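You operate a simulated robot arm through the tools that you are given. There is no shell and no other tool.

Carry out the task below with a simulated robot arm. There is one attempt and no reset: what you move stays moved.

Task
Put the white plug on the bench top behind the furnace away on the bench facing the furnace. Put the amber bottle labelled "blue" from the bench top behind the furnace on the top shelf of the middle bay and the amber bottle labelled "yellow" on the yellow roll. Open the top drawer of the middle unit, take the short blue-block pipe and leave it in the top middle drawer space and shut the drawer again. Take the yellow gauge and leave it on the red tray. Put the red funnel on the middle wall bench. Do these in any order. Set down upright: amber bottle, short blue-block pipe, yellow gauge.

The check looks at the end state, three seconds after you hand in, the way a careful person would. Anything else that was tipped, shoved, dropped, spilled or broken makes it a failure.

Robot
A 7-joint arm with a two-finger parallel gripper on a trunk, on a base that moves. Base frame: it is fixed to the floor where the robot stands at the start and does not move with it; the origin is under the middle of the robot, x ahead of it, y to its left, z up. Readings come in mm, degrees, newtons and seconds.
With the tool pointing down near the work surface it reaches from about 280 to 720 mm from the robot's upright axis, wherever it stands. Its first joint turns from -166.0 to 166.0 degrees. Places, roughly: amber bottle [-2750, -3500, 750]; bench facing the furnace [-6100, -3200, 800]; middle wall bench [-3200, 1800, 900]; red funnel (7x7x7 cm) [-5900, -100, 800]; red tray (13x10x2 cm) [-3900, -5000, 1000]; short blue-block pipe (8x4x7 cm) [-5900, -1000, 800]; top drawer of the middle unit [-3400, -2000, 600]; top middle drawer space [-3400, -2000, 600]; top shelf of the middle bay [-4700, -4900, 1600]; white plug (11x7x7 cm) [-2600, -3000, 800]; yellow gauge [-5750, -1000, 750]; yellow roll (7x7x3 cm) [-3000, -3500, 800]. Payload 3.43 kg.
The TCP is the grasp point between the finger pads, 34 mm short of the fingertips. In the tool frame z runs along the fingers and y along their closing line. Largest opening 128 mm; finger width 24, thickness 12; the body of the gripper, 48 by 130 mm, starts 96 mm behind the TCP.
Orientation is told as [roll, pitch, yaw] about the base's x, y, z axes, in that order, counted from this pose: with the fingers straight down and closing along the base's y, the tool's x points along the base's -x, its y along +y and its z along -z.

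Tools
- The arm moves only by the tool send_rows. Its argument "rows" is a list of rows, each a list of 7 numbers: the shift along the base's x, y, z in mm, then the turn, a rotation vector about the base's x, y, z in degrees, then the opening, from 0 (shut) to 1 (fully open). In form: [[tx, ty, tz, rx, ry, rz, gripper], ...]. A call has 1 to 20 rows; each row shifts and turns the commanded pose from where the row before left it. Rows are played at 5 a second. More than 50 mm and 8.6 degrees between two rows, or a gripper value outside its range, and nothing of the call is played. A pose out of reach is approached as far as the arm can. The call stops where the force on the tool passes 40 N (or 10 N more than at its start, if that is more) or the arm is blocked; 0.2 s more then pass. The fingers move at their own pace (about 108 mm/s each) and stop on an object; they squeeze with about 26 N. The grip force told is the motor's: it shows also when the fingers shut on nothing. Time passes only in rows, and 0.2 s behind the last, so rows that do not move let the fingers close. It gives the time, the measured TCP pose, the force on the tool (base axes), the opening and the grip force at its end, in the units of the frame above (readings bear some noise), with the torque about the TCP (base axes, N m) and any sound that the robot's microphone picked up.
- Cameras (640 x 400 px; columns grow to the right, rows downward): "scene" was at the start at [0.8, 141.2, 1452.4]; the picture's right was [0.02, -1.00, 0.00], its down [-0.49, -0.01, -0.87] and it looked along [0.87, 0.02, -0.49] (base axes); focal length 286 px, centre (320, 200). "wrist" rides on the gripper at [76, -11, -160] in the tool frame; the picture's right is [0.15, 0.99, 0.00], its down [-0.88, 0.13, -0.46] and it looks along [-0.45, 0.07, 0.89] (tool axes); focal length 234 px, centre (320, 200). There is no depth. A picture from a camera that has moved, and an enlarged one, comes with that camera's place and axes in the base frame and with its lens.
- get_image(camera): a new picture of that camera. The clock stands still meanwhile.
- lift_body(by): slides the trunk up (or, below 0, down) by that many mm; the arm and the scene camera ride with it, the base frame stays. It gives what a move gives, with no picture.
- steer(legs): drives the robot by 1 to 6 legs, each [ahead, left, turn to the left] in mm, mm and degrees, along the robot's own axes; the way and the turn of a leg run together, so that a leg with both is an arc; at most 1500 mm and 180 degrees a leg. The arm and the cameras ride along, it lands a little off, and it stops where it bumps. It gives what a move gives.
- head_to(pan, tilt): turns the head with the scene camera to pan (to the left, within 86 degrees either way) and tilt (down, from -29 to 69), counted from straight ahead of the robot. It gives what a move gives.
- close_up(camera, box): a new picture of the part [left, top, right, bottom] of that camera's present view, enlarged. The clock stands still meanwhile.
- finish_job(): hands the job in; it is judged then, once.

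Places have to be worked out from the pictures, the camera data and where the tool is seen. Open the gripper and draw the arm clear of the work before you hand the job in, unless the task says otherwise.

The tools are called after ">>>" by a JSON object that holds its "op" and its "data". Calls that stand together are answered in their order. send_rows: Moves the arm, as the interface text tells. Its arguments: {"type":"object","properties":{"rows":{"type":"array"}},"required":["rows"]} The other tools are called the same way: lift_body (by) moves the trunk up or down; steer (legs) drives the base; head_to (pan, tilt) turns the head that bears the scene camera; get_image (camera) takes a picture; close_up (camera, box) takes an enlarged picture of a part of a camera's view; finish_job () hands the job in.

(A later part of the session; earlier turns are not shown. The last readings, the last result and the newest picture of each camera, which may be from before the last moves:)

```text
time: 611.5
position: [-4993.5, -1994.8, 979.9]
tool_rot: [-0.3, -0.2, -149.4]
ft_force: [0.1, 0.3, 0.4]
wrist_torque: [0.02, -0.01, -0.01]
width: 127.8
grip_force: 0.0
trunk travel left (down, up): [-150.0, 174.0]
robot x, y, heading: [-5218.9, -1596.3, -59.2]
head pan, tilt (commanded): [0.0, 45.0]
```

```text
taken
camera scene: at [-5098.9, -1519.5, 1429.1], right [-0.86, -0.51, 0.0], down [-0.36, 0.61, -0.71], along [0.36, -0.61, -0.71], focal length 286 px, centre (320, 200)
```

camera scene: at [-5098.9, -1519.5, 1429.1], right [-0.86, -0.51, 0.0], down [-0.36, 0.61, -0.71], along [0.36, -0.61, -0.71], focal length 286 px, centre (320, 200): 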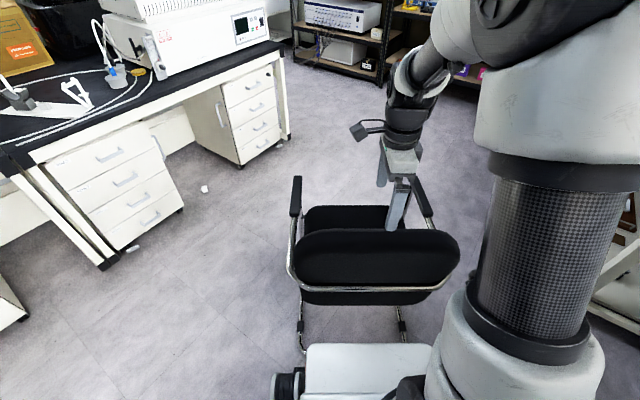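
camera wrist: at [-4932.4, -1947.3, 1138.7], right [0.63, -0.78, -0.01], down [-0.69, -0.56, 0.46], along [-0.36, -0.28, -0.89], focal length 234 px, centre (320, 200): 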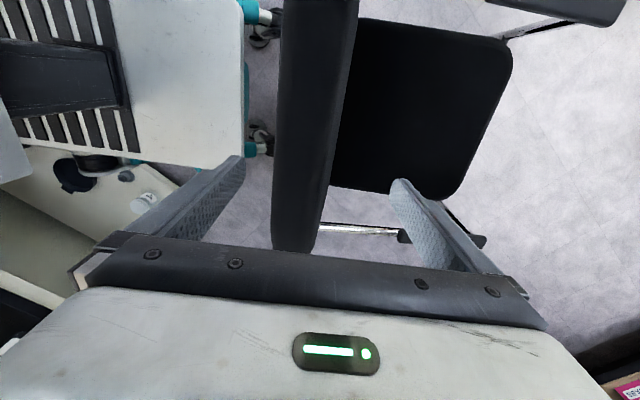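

>>> {"op": "send_rows", "data": {"rows": [[16, 14, -20, 0, 0, 0, 1], [15, 14, -30, 0, 0, 0, 1], [15, 13, -40, 0, 0, 0, 1], [0, 0, -30, 0, 0, 0, 1], [0, 0, 0, 0, 0, 0, 1]]}}

>>> {"op": "get_image", "data": {"camera": "wrist"}}

>>> {"op": "close_up", "data": {"camera": "scene", "box": [270, 120, 480, 320]}}

```text
time: 612.7
position: [-4943.4, -1953.1, 859.4]
tool_rot: [-0.4, -0.4, -149.5]
ft_force: [-0.3, 0.7, -0.1]
wrist_torque: [0.0, 0.0, -0.03]
width: 127.8
grip_force: 0.2
trunk travel left (down, up): [-150.0, 174.0]
robot x, y, heading: [-5212.2, -1601.2, -59.3]
head pan, tilt (commanded): [0.0, 45.0]
```

```text
taken
camera wrist: at [-4883.5, -1906.2, 1018.1], right [0.63, -0.78, -0.01], down [-0.69, -0.56, 0.46], along [-0.36, -0.28, -0.89], focal length 234 px, centre (320, 200)
```

wrist: 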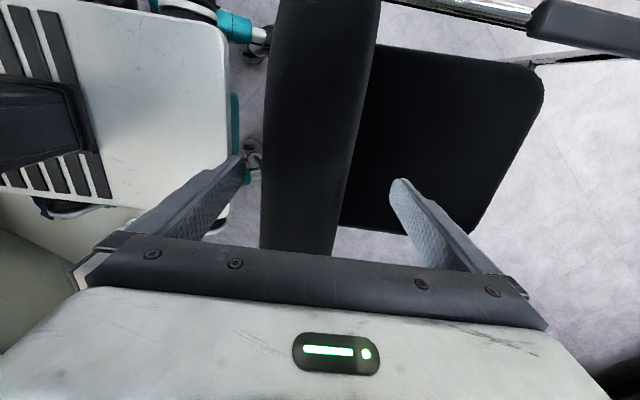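

```text
2.00 times, centred on (375, 220) of scene
camera zoom: at [-5098.9, -1519.5, 1429.1], right [-0.86, -0.51, 0.0], down [-0.36, 0.61, -0.71], along [0.36, -0.61, -0.71], focal length 572 px, centre (210, 160)
```

zoom: 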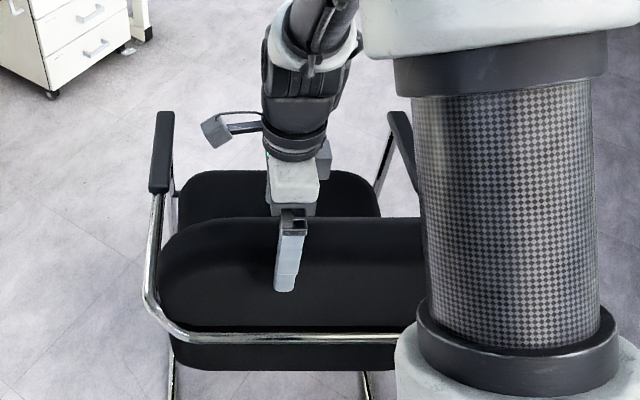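

>>> {"op": "send_rows", "data": {"rows": [[-6, 10, -10, 0, 0, 0, 1], [0, 0, -20, 0, 0, 0, 1], [0, 0, 0, 0, 0, 0, 0.8], [0, 0, 0, 0, 0, 0, 0.6], [0, 0, 0, 0, 0, 0, 0.4], [0, 0, 0, 0, 0, 0, 0.2], [0, 0, 0, 0, 0, 0, 0]]}}

>>> {"op": "get_image", "data": {"camera": "wrist"}}

```text
time: 614.3
position: [-4952.2, -1944.0, 830.9]
tool_rot: [-0.3, -0.3, -149.5]
ft_force: [-1.2, 2.1, -0.2]
wrist_torque: [-2.18, -1.04, 0.3]
width: 78.8
grip_force: 26.1
trunk travel left (down, up): [-150.0, 174.0]
robot x, y, heading: [-5211.3, -1596.7, -59.4]
head pan, tilt (commanded): [0.0, 45.0]
```

```text
taken
camera wrist: at [-4890.8, -1896.0, 988.8], right [0.63, -0.78, -0.01], down [-0.69, -0.56, 0.46], along [-0.36, -0.28, -0.89], focal length 234 px, centre (320, 200)
```

wrist: 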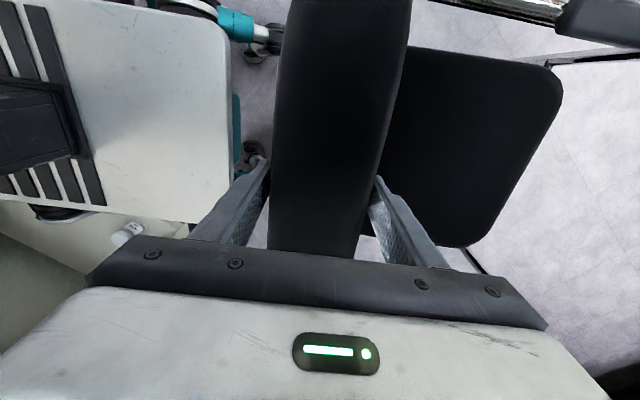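

Gripped the backrest (79 mm). I try a first small dragging step with the base and check the hold.

>>> {"op": "steer", "data": {"legs": [[50, 102, -5]]}}

>>> {"op": "get_image", "data": {"camera": "wrist"}}

>>> {"op": "get_image", "data": {"camera": "scene"}}

```text
time: 615.9
position: [-4869.0, -1961.1, 831.9]
tool_rot: [-0.3, -0.2, -154.8]
ft_force: [2.2, 13.4, 1.1]
wrist_torque: [-1.73, -0.59, -1.33]
width: 79.9
grip_force: 25.9
trunk travel left (down, up): [-150.0, 174.0]
robot x, y, heading: [-5100.5, -1594.0, -64.4]
head pan, tilt (commanded): [0.0, 45.0]
```

```text
taken
camera wrist: at [-4804.3, -1919.3, 989.4], right [0.56, -0.83, 0.0], down [-0.74, -0.5, 0.46], along [-0.38, -0.25, -0.89], focal length 234 px, centre (320, 200)
```

wrist: 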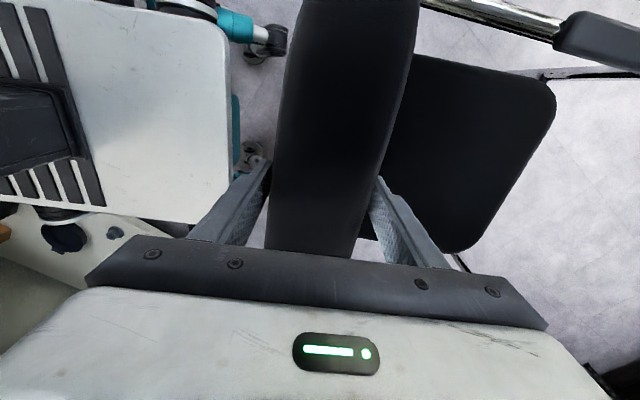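

```text
taken
camera scene: at [-4978.4, -1525.1, 1429.0], right [-0.9, -0.43, 0.0], down [-0.3, 0.64, -0.71], along [0.3, -0.64, -0.71], focal length 286 px, centre (320, 200)
```

scene: 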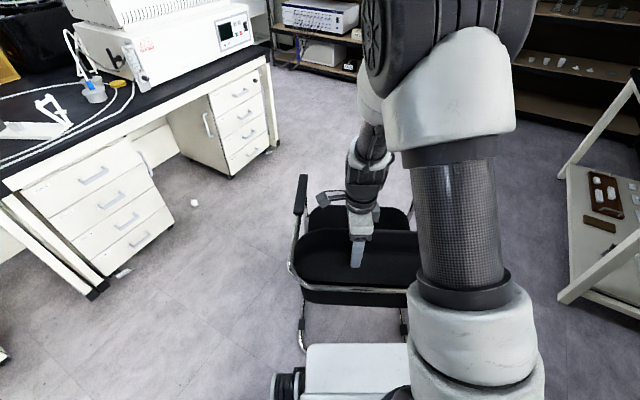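

It works: the chair follows. I continue with the next arc steps toward its original place.

>>> {"op": "steer", "data": {"legs": [[40.5, 106, -5], [31, 109, -5], [21, 112, -5]]}}

>>> {"op": "get_image", "data": {"camera": "wrist"}}

>>> {"op": "get_image", "data": {"camera": "scene"}}

```text
time: 620.3
position: [-4627.1, -1994.6, 831.6]
tool_rot: [-0.1, -0.2, -169.6]
ft_force: [-2.1, 7.4, 0.7]
wrist_torque: [-1.64, 0.1, -1.51]
width: 83.0
grip_force: 26.1
trunk travel left (down, up): [-150.0, 174.0]
robot x, y, heading: [-4756.4, -1578.6, -79.7]
head pan, tilt (commanded): [0.0, 45.0]
```

```text
taken
camera wrist: at [-4554.1, -1970.1, 989.8], right [0.32, -0.95, 0.0], down [-0.84, -0.29, 0.46], along [-0.43, -0.14, -0.89], focal length 234 px, centre (320, 200)
```

wrist: 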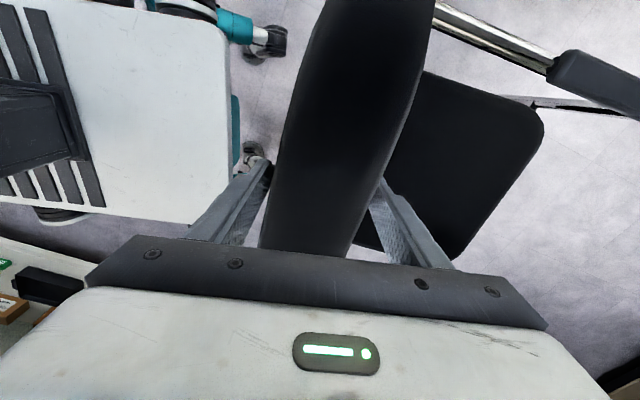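

```text
taken
camera scene: at [-4622.3, -1544.6, 1429.1], right [-0.98, -0.18, 0.0], down [-0.13, 0.69, -0.71], along [0.13, -0.7, -0.71], focal length 286 px, centre (320, 200)
```

scene: 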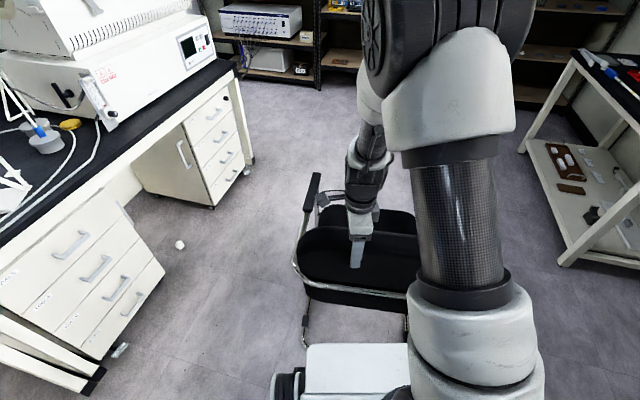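

The chair follows and rotates a little faster than I do (trailing). I continue with smaller rotation and re-check.

>>> {"op": "steer", "data": {"legs": [[13.4, 104, -4.3], [5.5, 105, -4.3]]}}

>>> {"op": "get_image", "data": {"camera": "wrist"}}

>>> {"op": "get_image", "data": {"camera": "scene"}}

```text
time: 623.2
position: [-4477.3, -2005.2, 831.3]
tool_rot: [-0.3, 0.0, -178.3]
ft_force: [-2.8, 6.2, 2.4]
wrist_torque: [-1.59, 0.59, -1.87]
width: 86.3
grip_force: 26.2
trunk travel left (down, up): [-150.0, 174.0]
robot x, y, heading: [-4544.2, -1575.8, -88.1]
head pan, tilt (commanded): [0.0, 45.0]
```

```text
taken
camera wrist: at [-4401.2, -1992.3, 990.0], right [0.18, -0.98, 0.0], down [-0.88, -0.16, 0.46], along [-0.45, -0.08, -0.89], focal length 234 px, centre (320, 200)
```

wrist: 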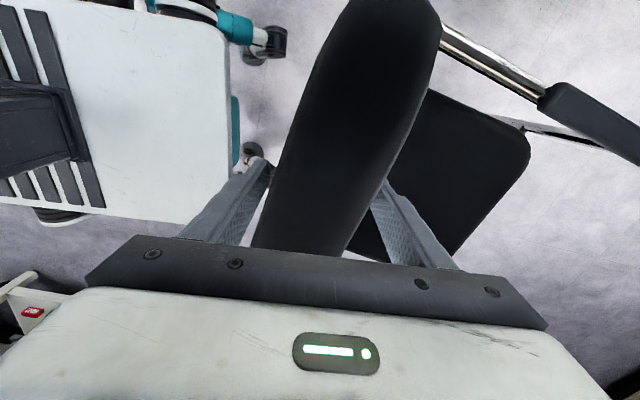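

```text
taken
camera scene: at [-4405.6, -1561.5, 1429.2], right [-1.0, -0.03, 0.0], down [-0.02, 0.71, -0.71], along [0.02, -0.71, -0.71], focal length 286 px, centre (320, 200)
```

scene: 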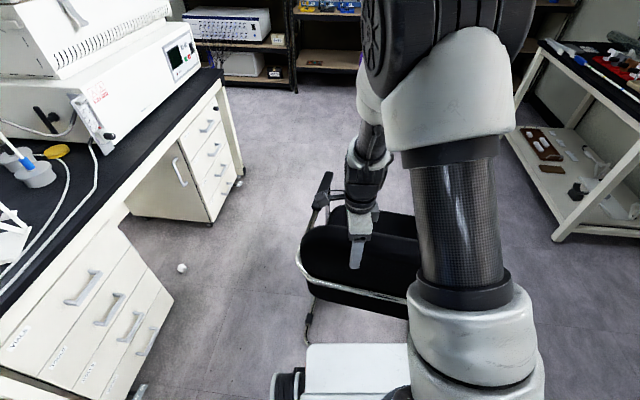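

>>> {"op": "steer", "data": {"legs": [[-1.3, 100, -4], [-8, 100, -4]]}}

>>> {"op": "get_image", "data": {"camera": "scene"}}

>>> {"op": "get_image", "data": {"camera": "wrist"}}

```text
time: 626.1
position: [-4337.8, -2007.8, 830.7]
tool_rot: [-0.1, 0.1, 173.6]
ft_force: [-8.7, -1.2, 2.4]
wrist_torque: [-1.45, 1.32, -2.41]
width: 91.1
grip_force: 26.3
trunk travel left (down, up): [-150.0, 174.0]
robot x, y, heading: [-4343.3, -1572.7, -96.0]
head pan, tilt (commanded): [0.0, 45.0]
```

```text
taken
camera scene: at [-4204.6, -1579.9, 1429.3], right [-0.99, 0.11, 0.0], down [0.08, 0.7, -0.71], along [-0.08, -0.7, -0.71], focal length 286 px, centre (320, 200)
```

scene: 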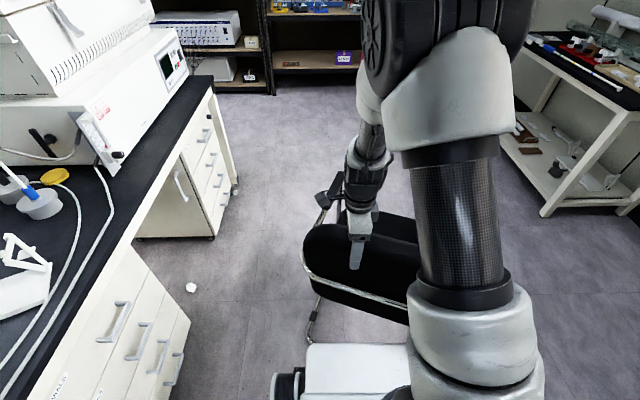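

```text
taken
camera wrist: at [-4260.9, -2007.1, 990.2], right [0.03, -1.0, 0.0], down [-0.89, -0.03, 0.45], along [-0.45, -0.01, -0.89], focal length 234 px, centre (320, 200)
```

wrist: 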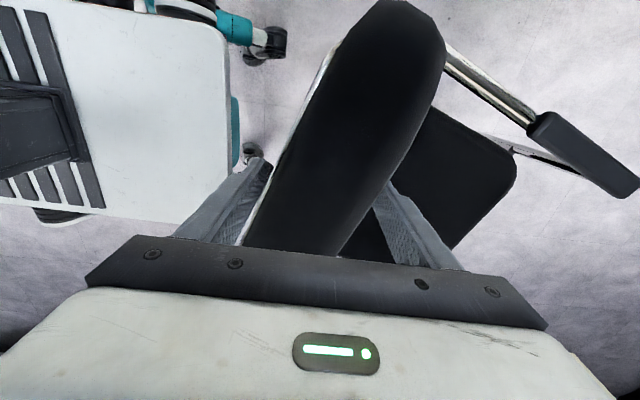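

The chair's rear is now at its place but it over-rotated (facing ≈-118°, should be ≈-99°). I release the backrest, lift clear and back away; then I'll nudge its west armrest from the side to rotate it back.

>>> {"op": "send_rows", "data": {"rows": [[0, 0, 0, 0, 0, 0, 0.8], [0, 0, 0, 0, 0, 0, 1], [0, 0, 0, 0, 0, 0, 1], [0, 0, 45, 0, 0, 0, 1], [0, 0, 45, 0, 0, 0, 1], [0, 0, 45, 0, 0, 0, 1], [0, 0, 45, 0, 0, 0, 1], [0, 0, 45, 0, 0, 0, 1], [0, 0, 45, 0, 0, 0, 1], [0, 0, 45, 0, 0, 0, 1], [0, 0, 0, 0, 0, 0, 1]]}}

>>> {"op": "steer", "data": {"legs": [[-350, 0, 6]]}}

>>> {"op": "get_image", "data": {"camera": "scene"}}

>>> {"op": "get_image", "data": {"camera": "wrist"}}

```text
time: 628.5
position: [-4338.2, -2005.6, 1144.7]
tool_rot: [-0.1, -0.1, 173.6]
ft_force: [0.1, -0.4, -0.4]
wrist_torque: [-0.01, 0.03, 0.0]
width: 127.9
grip_force: 0.0
trunk travel left (down, up): [-150.0, 174.0]
robot x, y, heading: [-4342.8, -1575.1, -96.0]
head pan, tilt (commanded): [0.0, 45.0]
```

```text
time: 630.8
position: [-4273.8, -1653.1, 1144.9]
tool_rot: [-0.2, 0.1, 179.6]
ft_force: [0.3, -0.4, -0.4]
wrist_torque: [-0.02, 0.02, 0.01]
width: 128.1
grip_force: 0.0
trunk travel left (down, up): [-150.0, 174.0]
robot x, y, heading: [-4327.1, -1225.5, -90.0]
head pan, tilt (commanded): [0.0, 45.0]
```

```text
taken
camera scene: at [-4184.8, -1216.2, 1429.1], right [-1.0, 0.0, 0.0], down [0.0, 0.71, -0.71], along [0.0, -0.71, -0.71], focal length 286 px, centre (320, 200)
```

scene: 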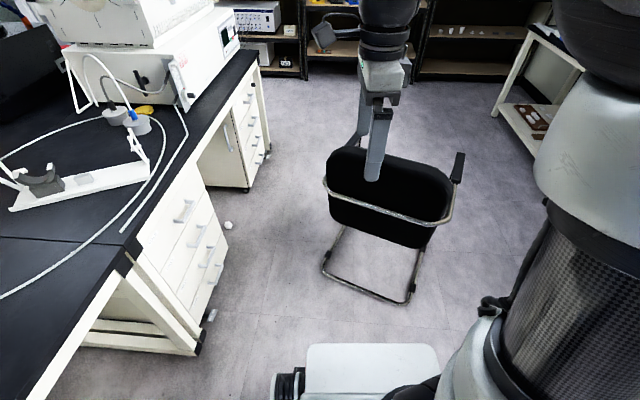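

```text
taken
camera wrist: at [-4196.3, -1643.8, 1303.0], right [0.14, -0.99, 0.0], down [-0.88, -0.13, 0.45], along [-0.45, -0.06, -0.89], focal length 234 px, centre (320, 200)
```

wrist: 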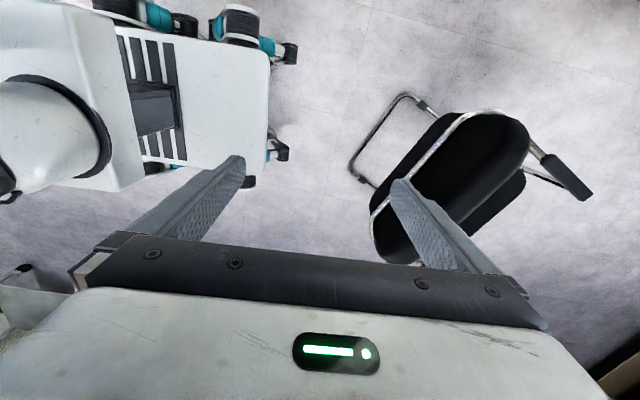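

From the floor bar I now measure the chair: rear centre ≈(-4426,-1986), facing ≈-112.5°; target ≈(-4380,-1986), ≈-97°. I go around to its west side to nudge it from there, first restoring the gripper yaw.

>>> {"op": "send_rows", "data": {"rows": [[0, 0, 0, 0, 0, 8.2, 0.5], [0, 0, 0, 0, 0, 8.2, 0], [0, 0, 0, 0, 0, 8.2, 0], [0, 0, 0, 0, 0, 8.2, 0], [0, 0, 0, 0, 0, 8.2, 0], [0, 0, 0, 0, 0, 8.2, 0], [0, 0, 0, 0, 0, 8.2, 0], [0, 0, 0, 0, 0, 8.2, 0], [0, 0, 0, 0, 0, 8.2, 0], [0, 0, 0, 0, 0, 8.2, 0], [0, 0, 0, 0, 0, 8.2, 0], [0, 0, 0, 0, 0, 0, 0]]}}

>>> {"op": "steer", "data": {"legs": [[0, -1000, 0], [0, 0, 90]]}}

>>> {"op": "head_to", "data": {"pan": -30, "tilt": 40}}

>>> {"op": "get_image", "data": {"camera": "scene"}}

```text
time: 633.4
position: [-4272.5, -1653.8, 1145.1]
tool_rot: [-0.2, -0.1, -90.1]
ft_force: [-0.1, -0.8, 1.0]
wrist_torque: [0.0, 0.0, -0.03]
width: 0.0
grip_force: 25.7
trunk travel left (down, up): [-150.0, 174.0]
robot x, y, heading: [-4325.3, -1225.0, -90.1]
head pan, tilt (commanded): [0.0, 45.0]
```

```text
time: 644.2
position: [-5195.8, -1643.5, 1145.3]
tool_rot: [-0.2, 0.0, -80.9]
ft_force: [-0.4, 0.1, -0.2]
wrist_torque: [0.0, 0.01, 0.01]
width: 0.2
grip_force: 25.8
trunk travel left (down, up): [-150.0, 174.0]
robot x, y, heading: [-5316.6, -1222.8, -80.7]
head pan, tilt (commanded): [0.0, 45.0]
stopped in leg 2: the robot was blocked; the commanded pose is now the measured one
```

```text
time: 645.2
position: [-5194.6, -1643.8, 1144.6]
tool_rot: [-0.2, 0.0, -80.8]
ft_force: [0.2, 0.1, 0.2]
wrist_torque: [0.0, 0.03, -0.02]
width: 0.0
grip_force: 26.1
trunk travel left (down, up): [-150.0, 174.0]
robot x, y, heading: [-5315.9, -1225.1, -81.0]
head pan, tilt (commanded): [-30.0, 40.0]
```

```text
taken
camera scene: at [-5222.2, -1196.0, 1436.4], right [-0.93, 0.36, 0.0], down [0.23, 0.6, -0.77], along [-0.27, -0.72, -0.64], focal length 286 px, centre (320, 200)
```

scene: 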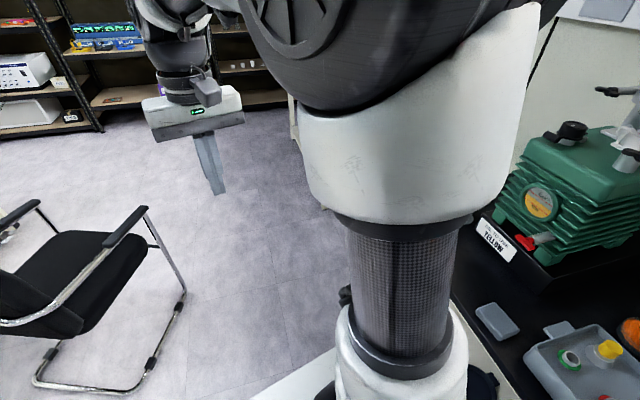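

The base corner touched the pump table when turning. I move away from it first, then turn.

>>> {"op": "steer", "data": {"legs": [[0, 220, 0], [0, 0, 81]]}}

>>> {"op": "head_to", "data": {"pan": -60, "tilt": 40}}

>>> {"op": "get_image", "data": {"camera": "scene"}}

```text
time: 651.5
position: [-4667.7, -1145.6, 1145.0]
tool_rot: [-0.2, 0.0, -0.8]
ft_force: [-0.2, -0.5, 0.0]
wrist_torque: [0.0, 0.0, 0.01]
width: 0.0
grip_force: 26.2
trunk travel left (down, up): [-150.0, 174.0]
robot x, y, heading: [-5099.1, -1192.3, -0.8]
head pan, tilt (commanded): [-30.0, 40.0]
```

```text
time: 652.4
position: [-4667.1, -1145.6, 1144.9]
tool_rot: [-0.2, 0.0, -0.8]
ft_force: [-0.2, -0.6, 0.1]
wrist_torque: [0.03, 0.01, 0.0]
width: 0.1
grip_force: 25.8
trunk travel left (down, up): [-150.0, 174.0]
robot x, y, heading: [-5095.8, -1192.6, -0.9]
head pan, tilt (commanded): [-60.0, 40.0]
```

```text
taken
camera scene: at [-5144.7, -1125.9, 1436.4], right [-0.87, -0.49, 0.0], down [-0.31, 0.56, -0.77], along [0.37, -0.67, -0.64], focal length 286 px, centre (320, 200)
```

scene: 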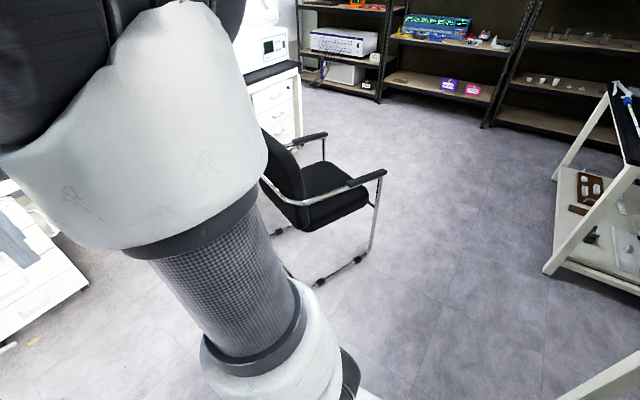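

I go to the same viewpoint as the earlier picture that showed the chair in its original place, to compare.

>>> {"op": "steer", "data": {"legs": [[-12, -367, 0]]}}

>>> {"op": "head_to", "data": {"pan": 0, "tilt": 25}}

>>> {"op": "get_image", "data": {"camera": "scene"}}

```text
time: 656.5
position: [-4685.5, -1516.1, 1144.9]
tool_rot: [-0.2, 0.0, -1.3]
ft_force: [-0.8, 0.9, 0.5]
wrist_torque: [0.01, 0.0, 0.0]
width: 0.0
grip_force: 26.2
trunk travel left (down, up): [-150.0, 174.0]
robot x, y, heading: [-5118.2, -1562.4, -1.3]
head pan, tilt (commanded): [-60.0, 40.0]
```

```text
time: 657.8
position: [-4684.8, -1516.7, 1144.6]
tool_rot: [-0.2, 0.0, -1.2]
ft_force: [0.7, -0.6, -0.5]
wrist_torque: [0.01, 0.01, -0.01]
width: 0.2
grip_force: 25.6
trunk travel left (down, up): [-150.0, 174.0]
robot x, y, heading: [-5116.6, -1556.9, -0.8]
head pan, tilt (commanded): [0.0, 25.0]
```

```text
taken
camera scene: at [-5111.5, -1421.3, 1459.7], right [-0.02, -1.0, 0.0], down [-0.42, 0.01, -0.91], along [0.91, -0.02, -0.42], focal length 286 px, centre (320, 200)
```

scene: 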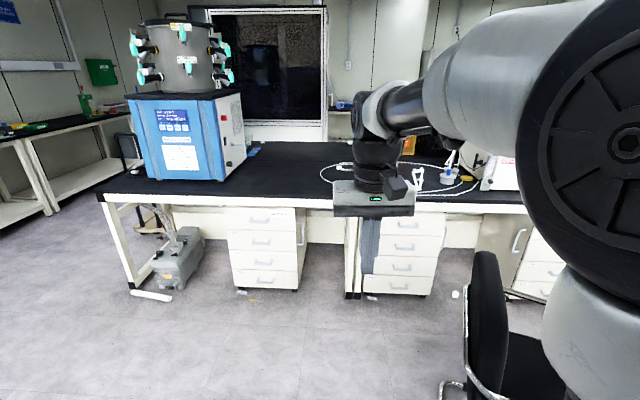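

In this view the chair's backrest looked wider originally (facing ≈-93°), and its east foot was about 60 mm further east. I move to the chair's west side to push the armrest gently.

>>> {"op": "steer", "data": {"legs": [[-110, 0, 1], [0, -640, 0], [-150, 0, 0]]}}

>>> {"op": "head_to", "data": {"pan": 5, "tilt": 35}}

>>> {"op": "get_image", "data": {"camera": "scene"}}

>>> {"op": "get_image", "data": {"camera": "wrist"}}

```text
time: 666.1
position: [-4952.4, -2136.5, 1145.3]
tool_rot: [-0.2, 0.0, -0.2]
ft_force: [-0.4, -0.2, -0.3]
wrist_torque: [0.03, 0.01, 0.0]
width: 0.1
grip_force: 25.9
trunk travel left (down, up): [-150.0, 174.0]
robot x, y, heading: [-5381.7, -2188.7, -0.3]
head pan, tilt (commanded): [0.0, 25.0]
```

```text
time: 666.8
position: [-4949.7, -2137.2, 1143.5]
tool_rot: [-0.3, 0.0, -0.2]
ft_force: [-0.1, -0.8, 0.6]
wrist_torque: [-0.01, 0.01, 0.02]
width: 0.0
grip_force: 26.2
trunk travel left (down, up): [-150.0, 174.0]
robot x, y, heading: [-5380.2, -2191.8, -0.2]
head pan, tilt (commanded): [5.0, 35.0]
```

```text
taken
camera scene: at [-5382.3, -2041.3, 1444.0], right [0.08, -1.0, 0.0], down [-0.57, -0.05, -0.82], along [0.82, 0.07, -0.57], focal length 286 px, centre (320, 200)
```

scene: 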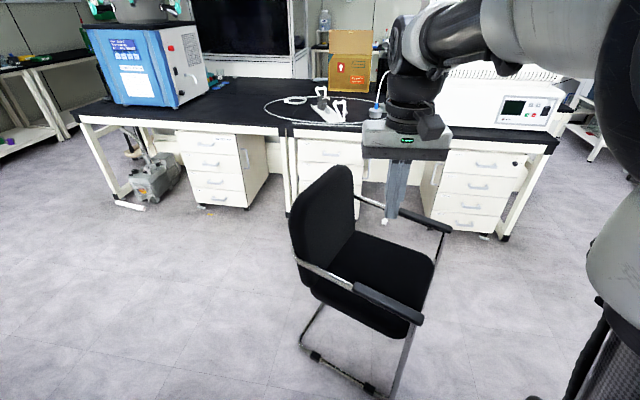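

```text
taken
camera wrist: at [-5025.6, -2148.0, 1303.4], right [-0.14, 0.99, 0.0], down [0.88, 0.13, 0.45], along [0.45, 0.06, -0.89], focal length 234 px, centre (320, 200)
```

wrist: 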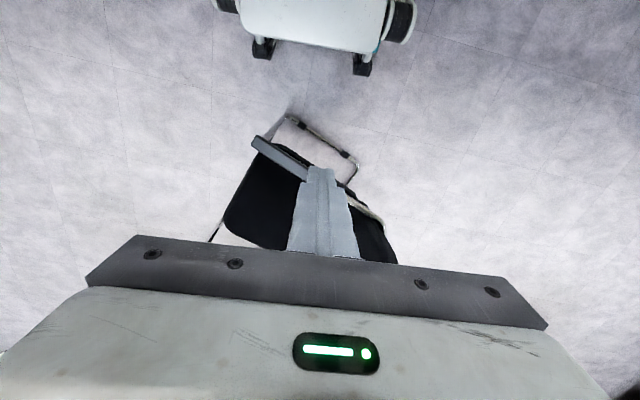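

I can see the west armrest clearly (outer side at x≈-4780 at y=-2118). I position the closed fingers beside its rear part and lower them.

>>> {"op": "send_rows", "data": {"rows": [[33, 6, 0, 0, 0, 0, 0], [33, 6, 0, 0, 0, 0, 0], [33, 6, 0, 0, 0, 0, 0], [0, 0, -48, 0, 0, 0, 0], [0, 0, -48, 0, 0, 0, 0], [0, 0, -48, 0, 0, 0, 0], [0, 0, -48, 0, 0, 0, 0], [0, 0, -48, 0, 0, 0, 0], [0, 0, -48, 0, 0, 0, 0], [0, 0, -48, 0, 0, 0, 0], [0, 0, -48, 0, 0, 0, 0], [0, 0, -48, 0, 0, 0, 0], [0, 0, -48, 0, 0, 0, 0], [0, 0, 0, 0, 0, 0, 0]]}}

>>> {"op": "get_image", "data": {"camera": "scene"}}

>>> {"op": "get_image", "data": {"camera": "wrist"}}

```text
time: 669.8
position: [-4849.7, -2115.7, 663.9]
tool_rot: [-0.2, -0.1, -0.2]
ft_force: [0.2, -0.2, 0.1]
wrist_torque: [0.01, -0.02, -0.01]
width: 0.0
grip_force: 26.0
trunk travel left (down, up): [-150.0, 174.0]
robot x, y, heading: [-5381.1, -2187.8, -0.2]
head pan, tilt (commanded): [5.0, 35.0]
```

```text
taken
camera scene: at [-5382.2, -2041.2, 1444.0], right [0.08, -1.0, 0.0], down [-0.57, -0.05, -0.82], along [0.82, 0.07, -0.57], focal length 286 px, centre (320, 200)
```

scene: 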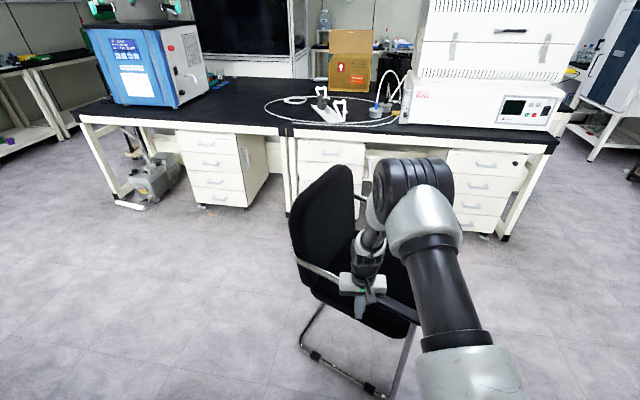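

```text
taken
camera wrist: at [-4924.6, -2127.4, 822.9], right [-0.14, 0.99, 0.0], down [0.88, 0.13, 0.46], along [0.45, 0.06, -0.89], focal length 234 px, centre (320, 200)
```

wrist: 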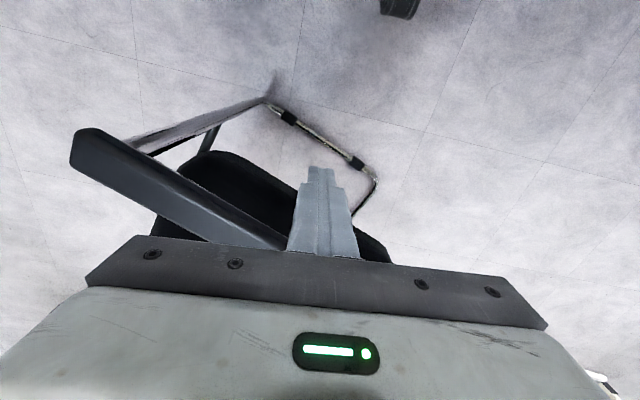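

>>> {"op": "steer", "data": {"legs": [[110, 0, 0]]}}

>>> {"op": "get_image", "data": {"camera": "scene"}}

>>> {"op": "get_image", "data": {"camera": "wrist"}}

```text
time: 670.9
position: [-4780.6, -2115.1, 662.6]
tool_rot: [-0.3, 1.9, -0.1]
ft_force: [-0.1, 0.5, 0.5]
wrist_torque: [-0.03, 0.0, -0.01]
width: 0.0
grip_force: 26.5
trunk travel left (down, up): [-150.0, 174.0]
robot x, y, heading: [-5297.2, -2189.1, -0.2]
head pan, tilt (commanded): [5.0, 35.0]
stopped in leg 1: the force on the tool passed its limit at 52 N (the readings are from after the stop); the commanded pose is now the measured one
```

```text
taken
camera scene: at [-5300.9, -2041.3, 1443.9], right [0.09, -1.0, 0.0], down [-0.57, -0.05, -0.82], along [0.82, 0.07, -0.57], focal length 286 px, centre (320, 200)
```

scene: 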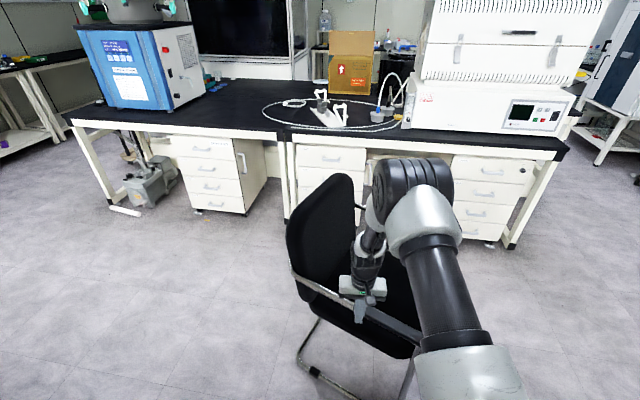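

```text
taken
camera wrist: at [-4850.3, -2125.9, 822.7], right [-0.15, 0.99, 0.0], down [0.9, 0.13, 0.43], along [0.42, 0.06, -0.9], focal length 234 px, centre (320, 200)
```

wrist: 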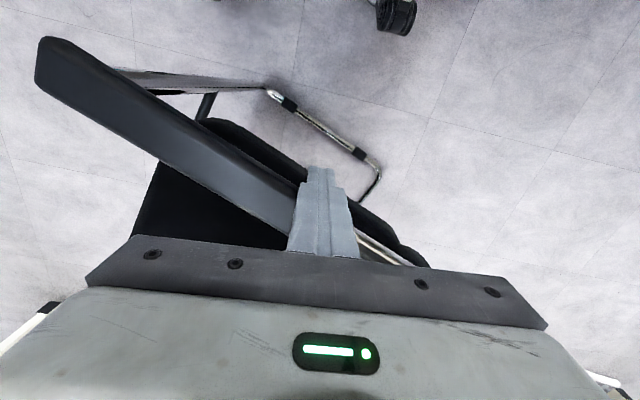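

>>> {"op": "steer", "data": {"legs": [[30, 0, 0]]}}

>>> {"op": "steer", "data": {"legs": [[30, 0, 0]]}}

>>> {"op": "get_image", "data": {"camera": "wrist"}}

```text
time: 671.8
position: [-4771.1, -2114.8, 659.8]
tool_rot: [-0.3, 3.1, -0.1]
ft_force: [0.4, -0.5, -0.1]
wrist_torque: [0.02, 0.03, -0.01]
width: 0.0
grip_force: 26.1
trunk travel left (down, up): [-150.0, 174.0]
robot x, y, heading: [-5282.5, -2188.2, -0.1]
head pan, tilt (commanded): [5.0, 35.0]
stopped in leg 1: the force on the tool passed its limit at 50 N (the readings are from after the stop); the commanded pose is now the measured one
```

```text
time: 672.6
position: [-4765.9, -2114.0, 658.2]
tool_rot: [-0.5, 4.7, -0.1]
ft_force: [0.8, 0.8, 0.9]
wrist_torque: [0.02, 0.0, 0.0]
width: 0.0
grip_force: 25.9
trunk travel left (down, up): [-150.0, 174.0]
robot x, y, heading: [-5264.7, -2188.1, 0.1]
head pan, tilt (commanded): [5.0, 35.0]
stopped in leg 1: the force on the tool passed its limit at 53 N (the readings are from after the stop); the commanded pose is now the measured one
```

```text
taken
camera wrist: at [-4828.0, -2125.4, 822.3], right [-0.15, 0.99, 0.0], down [0.91, 0.13, 0.38], along [0.38, 0.06, -0.92], focal length 234 px, centre (320, 200)
```

wrist: 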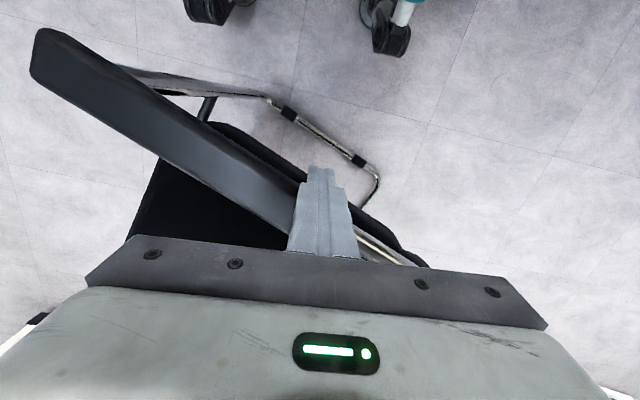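

Pushing near the middle needs more than the tool's force limit; at the armrest's front end much less force is needed. I back off, straighten the tool, and reposition to the front end.

>>> {"op": "steer", "data": {"legs": [[-150, 0, 0]]}}

>>> {"op": "send_rows", "data": {"rows": [[-10, -34, 0, 0.5, -4.7, 0, 0], [-10, -34, 0, 0, 0, 0, 0], [-5, -34, 0, 0, 0, 0, 0], [-5, -34, 0, 0, 0, 0, 0], [0, -34, 0, 0, 0, 0, 0], [0, 0, 0, 0, 0, 0, 0]]}}

>>> {"op": "get_image", "data": {"camera": "scene"}}

>>> {"op": "get_image", "data": {"camera": "wrist"}}

```text
time: 674.0
position: [-4913.9, -2115.6, 658.5]
tool_rot: [-0.5, 4.7, -0.3]
ft_force: [-0.8, 0.1, 0.7]
wrist_torque: [0.01, 0.0, -0.01]
width: 0.0
grip_force: 26.3
trunk travel left (down, up): [-150.0, 174.0]
robot x, y, heading: [-5413.0, -2188.8, -0.3]
head pan, tilt (commanded): [5.0, 35.0]
```

```text
time: 675.4
position: [-4944.6, -2285.8, 657.3]
tool_rot: [-0.1, 0.0, -0.2]
ft_force: [-0.4, 0.1, -0.1]
wrist_torque: [0.0, -0.01, 0.0]
width: 0.0
grip_force: 25.9
trunk travel left (down, up): [-150.0, 174.0]
robot x, y, heading: [-5415.8, -2190.8, -0.4]
head pan, tilt (commanded): [5.0, 35.0]
```

```text
taken
camera scene: at [-5415.0, -2041.1, 1444.0], right [0.08, -1.0, 0.0], down [-0.57, -0.05, -0.82], along [0.82, 0.07, -0.57], focal length 286 px, centre (320, 200)
```

scene: 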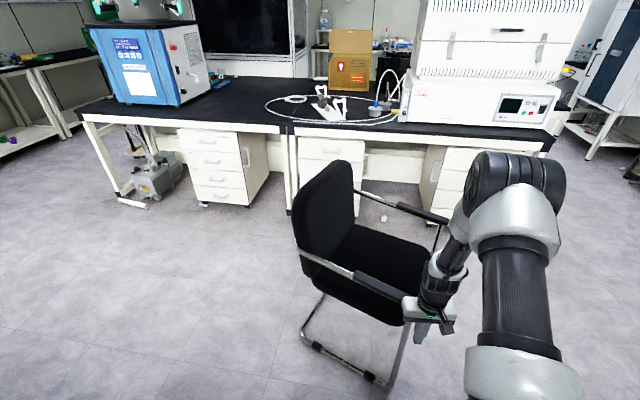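

```text
taken
camera wrist: at [-5020.3, -2297.5, 816.2], right [-0.14, 0.99, 0.0], down [0.88, 0.13, 0.46], along [0.45, 0.07, -0.89], focal length 234 px, centre (320, 200)
```

wrist: 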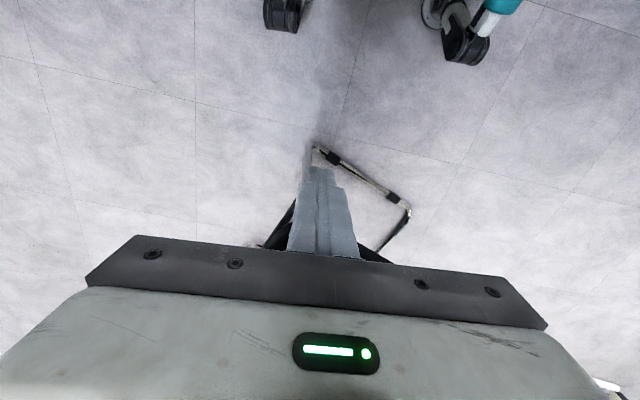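

>>> {"op": "steer", "data": {"legs": [[75, -5, 0]]}}

>>> {"op": "steer", "data": {"legs": [[50, -25, 0]]}}

>>> {"op": "get_image", "data": {"camera": "scene"}}

>>> {"op": "get_image", "data": {"camera": "wrist"}}

```text
time: 676.4
position: [-4873.8, -2291.5, 656.9]
tool_rot: [0.1, 0.0, -0.3]
ft_force: [0.5, 0.2, -0.2]
wrist_torque: [-0.01, -0.02, 0.01]
width: 0.0
grip_force: 25.8
trunk travel left (down, up): [-150.0, 174.0]
robot x, y, heading: [-5341.5, -2189.8, -0.3]
head pan, tilt (commanded): [5.0, 35.0]
```

```text
time: 677.4
position: [-4821.7, -2315.3, 658.4]
tool_rot: [0.0, -0.3, -0.1]
ft_force: [-0.5, 0.4, -0.3]
wrist_torque: [-0.01, -0.01, 0.04]
width: 0.0
grip_force: 26.2
trunk travel left (down, up): [-150.0, 174.0]
robot x, y, heading: [-5288.5, -2219.7, -0.4]
head pan, tilt (commanded): [5.0, 35.0]
```

```text
taken
camera scene: at [-5292.8, -2070.9, 1443.7], right [0.08, -1.0, 0.0], down [-0.57, -0.05, -0.82], along [0.82, 0.07, -0.57], focal length 286 px, centre (320, 200)
```

scene: 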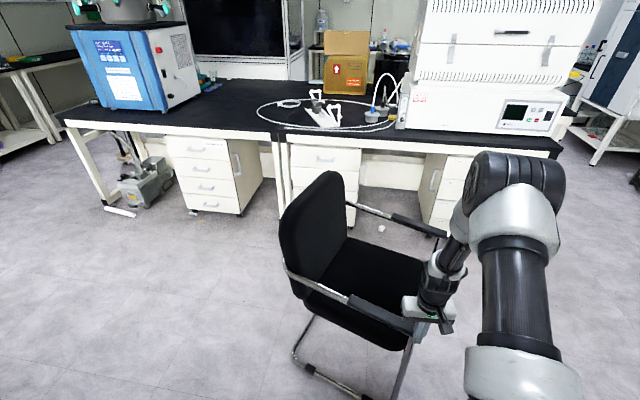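

```text
taken
camera wrist: at [-4897.3, -2326.6, 816.0], right [-0.14, 0.99, 0.0], down [0.88, 0.13, 0.46], along [0.46, 0.07, -0.89], focal length 234 px, centre (320, 200)
```

wrist: 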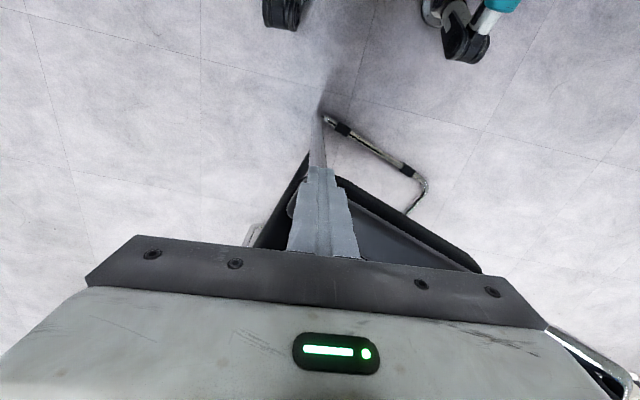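

The fingers slipped just past the armrest's front end. I go back and try ~50 mm further rearward.

>>> {"op": "steer", "data": {"legs": [[-90, 0, 0], [0, 62, 0], [75, 0, 0]]}}

>>> {"op": "get_image", "data": {"camera": "wrist"}}

```text
time: 680.0
position: [-4836.4, -2252.2, 658.1]
tool_rot: [0.1, -0.2, -0.3]
ft_force: [1.4, 0.5, -0.1]
wrist_torque: [-0.01, -0.01, 0.0]
width: 0.1
grip_force: 26.3
trunk travel left (down, up): [-150.0, 174.0]
robot x, y, heading: [-5309.0, -2156.2, -0.4]
head pan, tilt (commanded): [5.0, 35.0]
```

```text
taken
camera wrist: at [-4911.8, -2264.4, 816.3], right [-0.14, 0.99, 0.0], down [0.88, 0.12, 0.46], along [0.46, 0.07, -0.89], focal length 234 px, centre (320, 200)
```

wrist: 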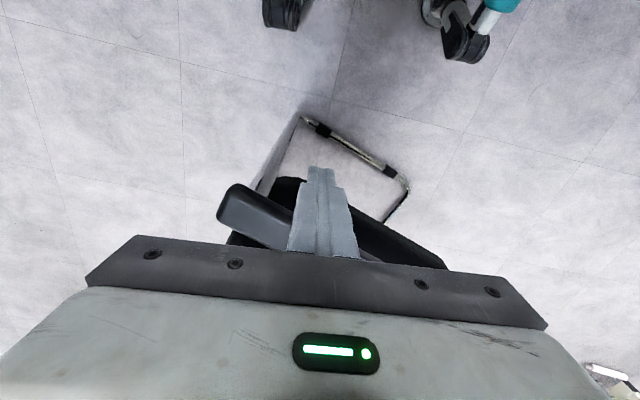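

>>> {"op": "steer", "data": {"legs": [[40, -12, 0]]}}

>>> {"op": "get_image", "data": {"camera": "wrist"}}

```text
time: 680.9
position: [-4794.0, -2264.7, 657.8]
tool_rot: [0.0, -0.5, -0.4]
ft_force: [-2.4, -0.7, -0.4]
wrist_torque: [0.03, -0.21, 0.01]
width: 0.1
grip_force: 26.3
trunk travel left (down, up): [-150.0, 174.0]
robot x, y, heading: [-5265.2, -2167.7, -0.0]
head pan, tilt (commanded): [5.0, 35.0]
```

```text
taken
camera wrist: at [-4870.8, -2276.7, 816.2], right [-0.14, 0.99, 0.0], down [0.88, 0.13, 0.46], along [0.46, 0.06, -0.89], focal length 234 px, centre (320, 200)
```

wrist: 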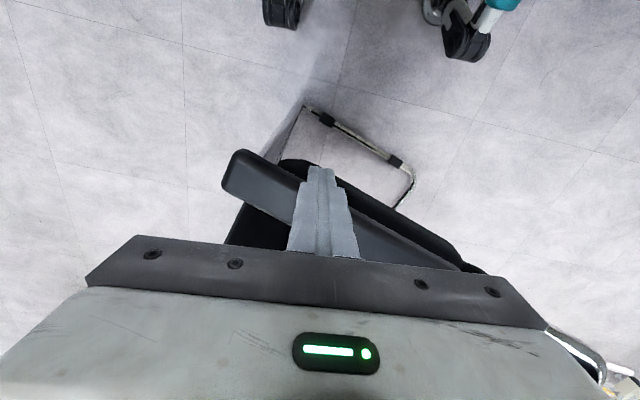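

The armrest is lower than I assumed—the fingers are above it. I back off, lower 65 mm and try again.

>>> {"op": "steer", "data": {"legs": [[-120, 12, 0]]}}

>>> {"op": "send_rows", "data": {"rows": [[0, 0, -33, 0, 0, 0, 0], [0, 0, -33, 0, 0, 0, 0], [0, 0, 0, 0, 0, 0, 0]]}}

>>> {"op": "steer", "data": {"legs": [[60, -12, 0]]}}

>>> {"op": "get_image", "data": {"camera": "wrist"}}

```text
time: 682.1
position: [-4916.0, -2252.5, 658.0]
tool_rot: [0.0, -0.4, -0.3]
ft_force: [0.0, 0.7, -0.4]
wrist_torque: [0.0, -0.01, 0.03]
width: 0.0
grip_force: 25.5
trunk travel left (down, up): [-150.0, 174.0]
robot x, y, heading: [-5386.7, -2154.0, -0.4]
head pan, tilt (commanded): [5.0, 35.0]
```

```text
time: 682.9
position: [-4914.2, -2254.1, 593.3]
tool_rot: [0.0, -0.6, -0.4]
ft_force: [-0.3, -0.5, 0.2]
wrist_torque: [-0.01, 0.02, 0.01]
width: 0.1
grip_force: 26.1
trunk travel left (down, up): [-150.0, 174.0]
robot x, y, heading: [-5385.7, -2154.6, -0.3]
head pan, tilt (commanded): [5.0, 35.0]
```

```text
time: 683.9
position: [-4857.0, -2266.3, 593.6]
tool_rot: [0.0, -0.5, -0.2]
ft_force: [0.6, 0.1, 0.0]
wrist_torque: [-0.03, -0.01, 0.0]
width: 0.1
grip_force: 25.6
trunk travel left (down, up): [-150.0, 174.0]
robot x, y, heading: [-5332.3, -2167.4, -0.4]
head pan, tilt (commanded): [5.0, 35.0]
```

```text
taken
camera wrist: at [-4934.1, -2277.6, 751.2], right [-0.14, 0.99, 0.0], down [0.88, 0.13, 0.46], along [0.46, 0.07, -0.89], focal length 234 px, centre (320, 200)
```

wrist: 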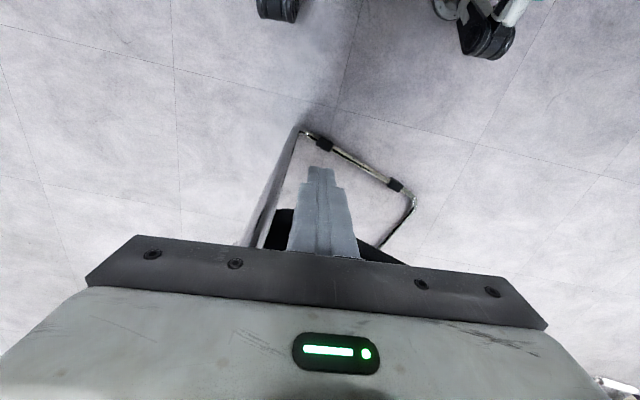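

>>> {"op": "steer", "data": {"legs": [[40, -10, 0]]}}

>>> {"op": "steer", "data": {"legs": [[40, -15, 0]]}}

>>> {"op": "get_image", "data": {"camera": "wrist"}}

>>> {"op": "get_image", "data": {"camera": "scene"}}

```text
time: 684.8
position: [-4815.8, -2274.9, 594.1]
tool_rot: [0.1, -0.5, -0.2]
ft_force: [0.3, -0.3, 0.2]
wrist_torque: [-0.04, 0.0, -0.02]
width: 0.0
grip_force: 25.7
trunk travel left (down, up): [-150.0, 174.0]
robot x, y, heading: [-5291.6, -2177.8, -0.2]
head pan, tilt (commanded): [5.0, 35.0]
```

```text
time: 685.6
position: [-4775.0, -2290.7, 594.0]
tool_rot: [0.0, -0.7, -0.1]
ft_force: [0.0, -0.7, -1.1]
wrist_torque: [0.01, -0.01, -0.01]
width: 0.0
grip_force: 26.2
trunk travel left (down, up): [-150.0, 174.0]
robot x, y, heading: [-5252.2, -2193.0, -0.3]
head pan, tilt (commanded): [5.0, 35.0]
```

```text
taken
camera wrist: at [-4851.8, -2302.4, 751.4], right [-0.14, 0.99, 0.0], down [0.88, 0.13, 0.47], along [0.46, 0.07, -0.88], focal length 234 px, centre (320, 200)
```

wrist: 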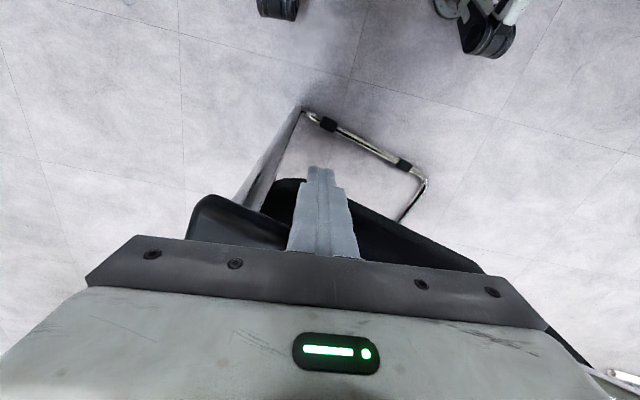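

```text
taken
camera scene: at [-5250.6, -2044.6, 1443.9], right [0.08, -1.0, 0.0], down [-0.57, -0.05, -0.82], along [0.82, 0.07, -0.57], focal length 286 px, centre (320, 200)
```

scene: 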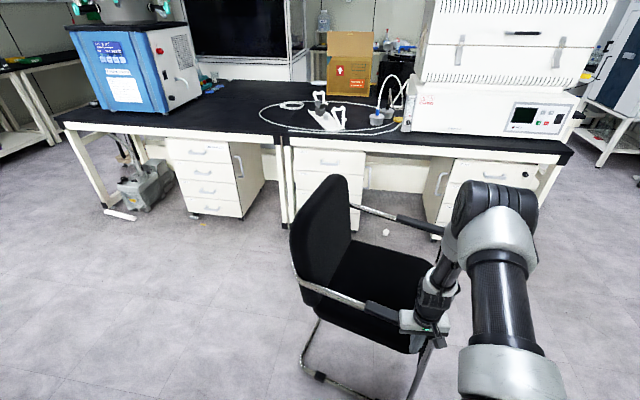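

The armrest is actually at about z≈555. I back off, lower further and push again.

>>> {"op": "steer", "data": {"legs": [[-120, 25, 0]]}}

>>> {"op": "send_rows", "data": {"rows": [[0, 0, -30, 0, 0.5, 0, 0], [0, 0, -30, 0, 0, 0, 0], [0, 0, 0, 0, 0, 0, 0]]}}

>>> {"op": "steer", "data": {"legs": [[60, -10, 0]]}}

>>> {"op": "get_image", "data": {"camera": "wrist"}}

>>> {"op": "get_image", "data": {"camera": "scene"}}

```text
time: 686.9
position: [-4893.3, -2264.8, 593.9]
tool_rot: [0.1, -0.7, 0.1]
ft_force: [-0.5, -0.5, 0.4]
wrist_torque: [0.0, 0.05, 0.04]
width: 0.2
grip_force: 26.1
trunk travel left (down, up): [-150.0, 174.0]
robot x, y, heading: [-5366.9, -2165.0, -0.2]
head pan, tilt (commanded): [5.0, 35.0]
```

```text
time: 687.7
position: [-4894.4, -2264.5, 533.5]
tool_rot: [0.0, -0.1, 0.2]
ft_force: [0.3, 0.1, 0.7]
wrist_torque: [-0.01, -0.01, 0.02]
width: 0.2
grip_force: 26.3
trunk travel left (down, up): [-150.0, 174.0]
robot x, y, heading: [-5367.8, -2168.2, -0.0]
head pan, tilt (commanded): [5.0, 35.0]
```

```text
time: 688.7
position: [-4835.4, -2275.2, 535.1]
tool_rot: [-0.1, -0.2, 0.1]
ft_force: [-0.1, -1.0, -0.6]
wrist_torque: [0.01, 0.03, 0.01]
width: 0.2
grip_force: 26.2
trunk travel left (down, up): [-150.0, 174.0]
robot x, y, heading: [-5310.4, -2175.1, 0.2]
head pan, tilt (commanded): [5.0, 35.0]
```

```text
taken
camera wrist: at [-4910.7, -2286.5, 692.9], right [-0.15, 0.99, 0.0], down [0.88, 0.13, 0.46], along [0.45, 0.07, -0.89], focal length 234 px, centre (320, 200)
```

wrist: 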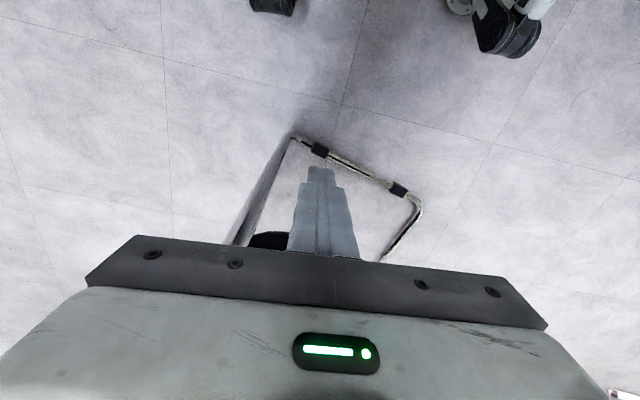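

```text
taken
camera scene: at [-5311.9, -2029.4, 1444.0], right [0.09, -1.0, 0.0], down [-0.57, -0.05, -0.82], along [0.82, 0.07, -0.57], focal length 286 px, centre (320, 200)
```

scene: 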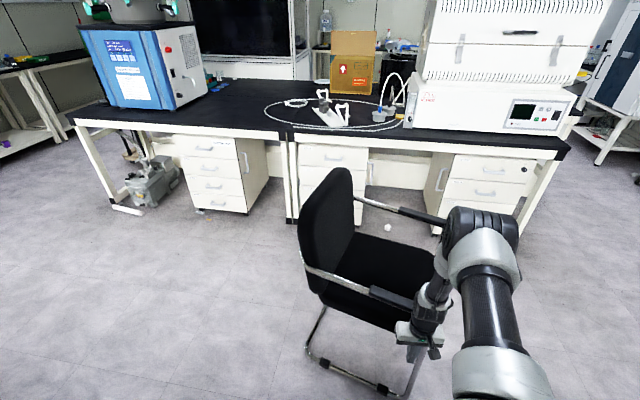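

>>> {"op": "steer", "data": {"legs": [[35, -8, 0]]}}

>>> {"op": "steer", "data": {"legs": [[30, -10, 0]]}}

>>> {"op": "get_image", "data": {"camera": "scene"}}

```text
time: 689.5
position: [-4799.6, -2281.9, 534.7]
tool_rot: [0.0, -0.2, 0.1]
ft_force: [-0.4, 0.1, -0.3]
wrist_torque: [-0.01, 0.0, 0.01]
width: 0.0
grip_force: 25.7
trunk travel left (down, up): [-150.0, 174.0]
robot x, y, heading: [-5277.6, -2183.4, -0.0]
head pan, tilt (commanded): [5.0, 35.0]
```

```text
time: 690.4
position: [-4777.6, -2291.3, 535.6]
tool_rot: [0.0, -0.1, 0.0]
ft_force: [-4.9, 1.5, 8.7]
wrist_torque: [-0.18, -0.86, -0.03]
width: 0.0
grip_force: 26.0
trunk travel left (down, up): [-150.0, 174.0]
robot x, y, heading: [-5250.4, -2191.5, 0.0]
head pan, tilt (commanded): [5.0, 35.0]
stopped in leg 1: the force on the tool passed its limit at 46 N (the readings are from after the stop); the commanded pose is now the measured one
```

```text
taken
camera scene: at [-5254.4, -2044.5, 1443.7], right [0.09, -1.0, 0.0], down [-0.57, -0.05, -0.82], along [0.82, 0.07, -0.57], focal length 286 px, centre (320, 200)
```

scene: 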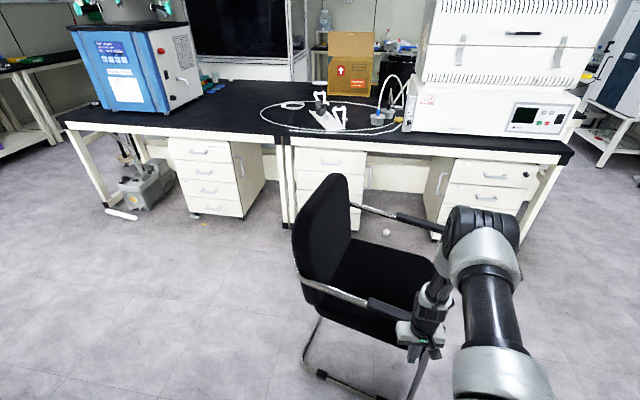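

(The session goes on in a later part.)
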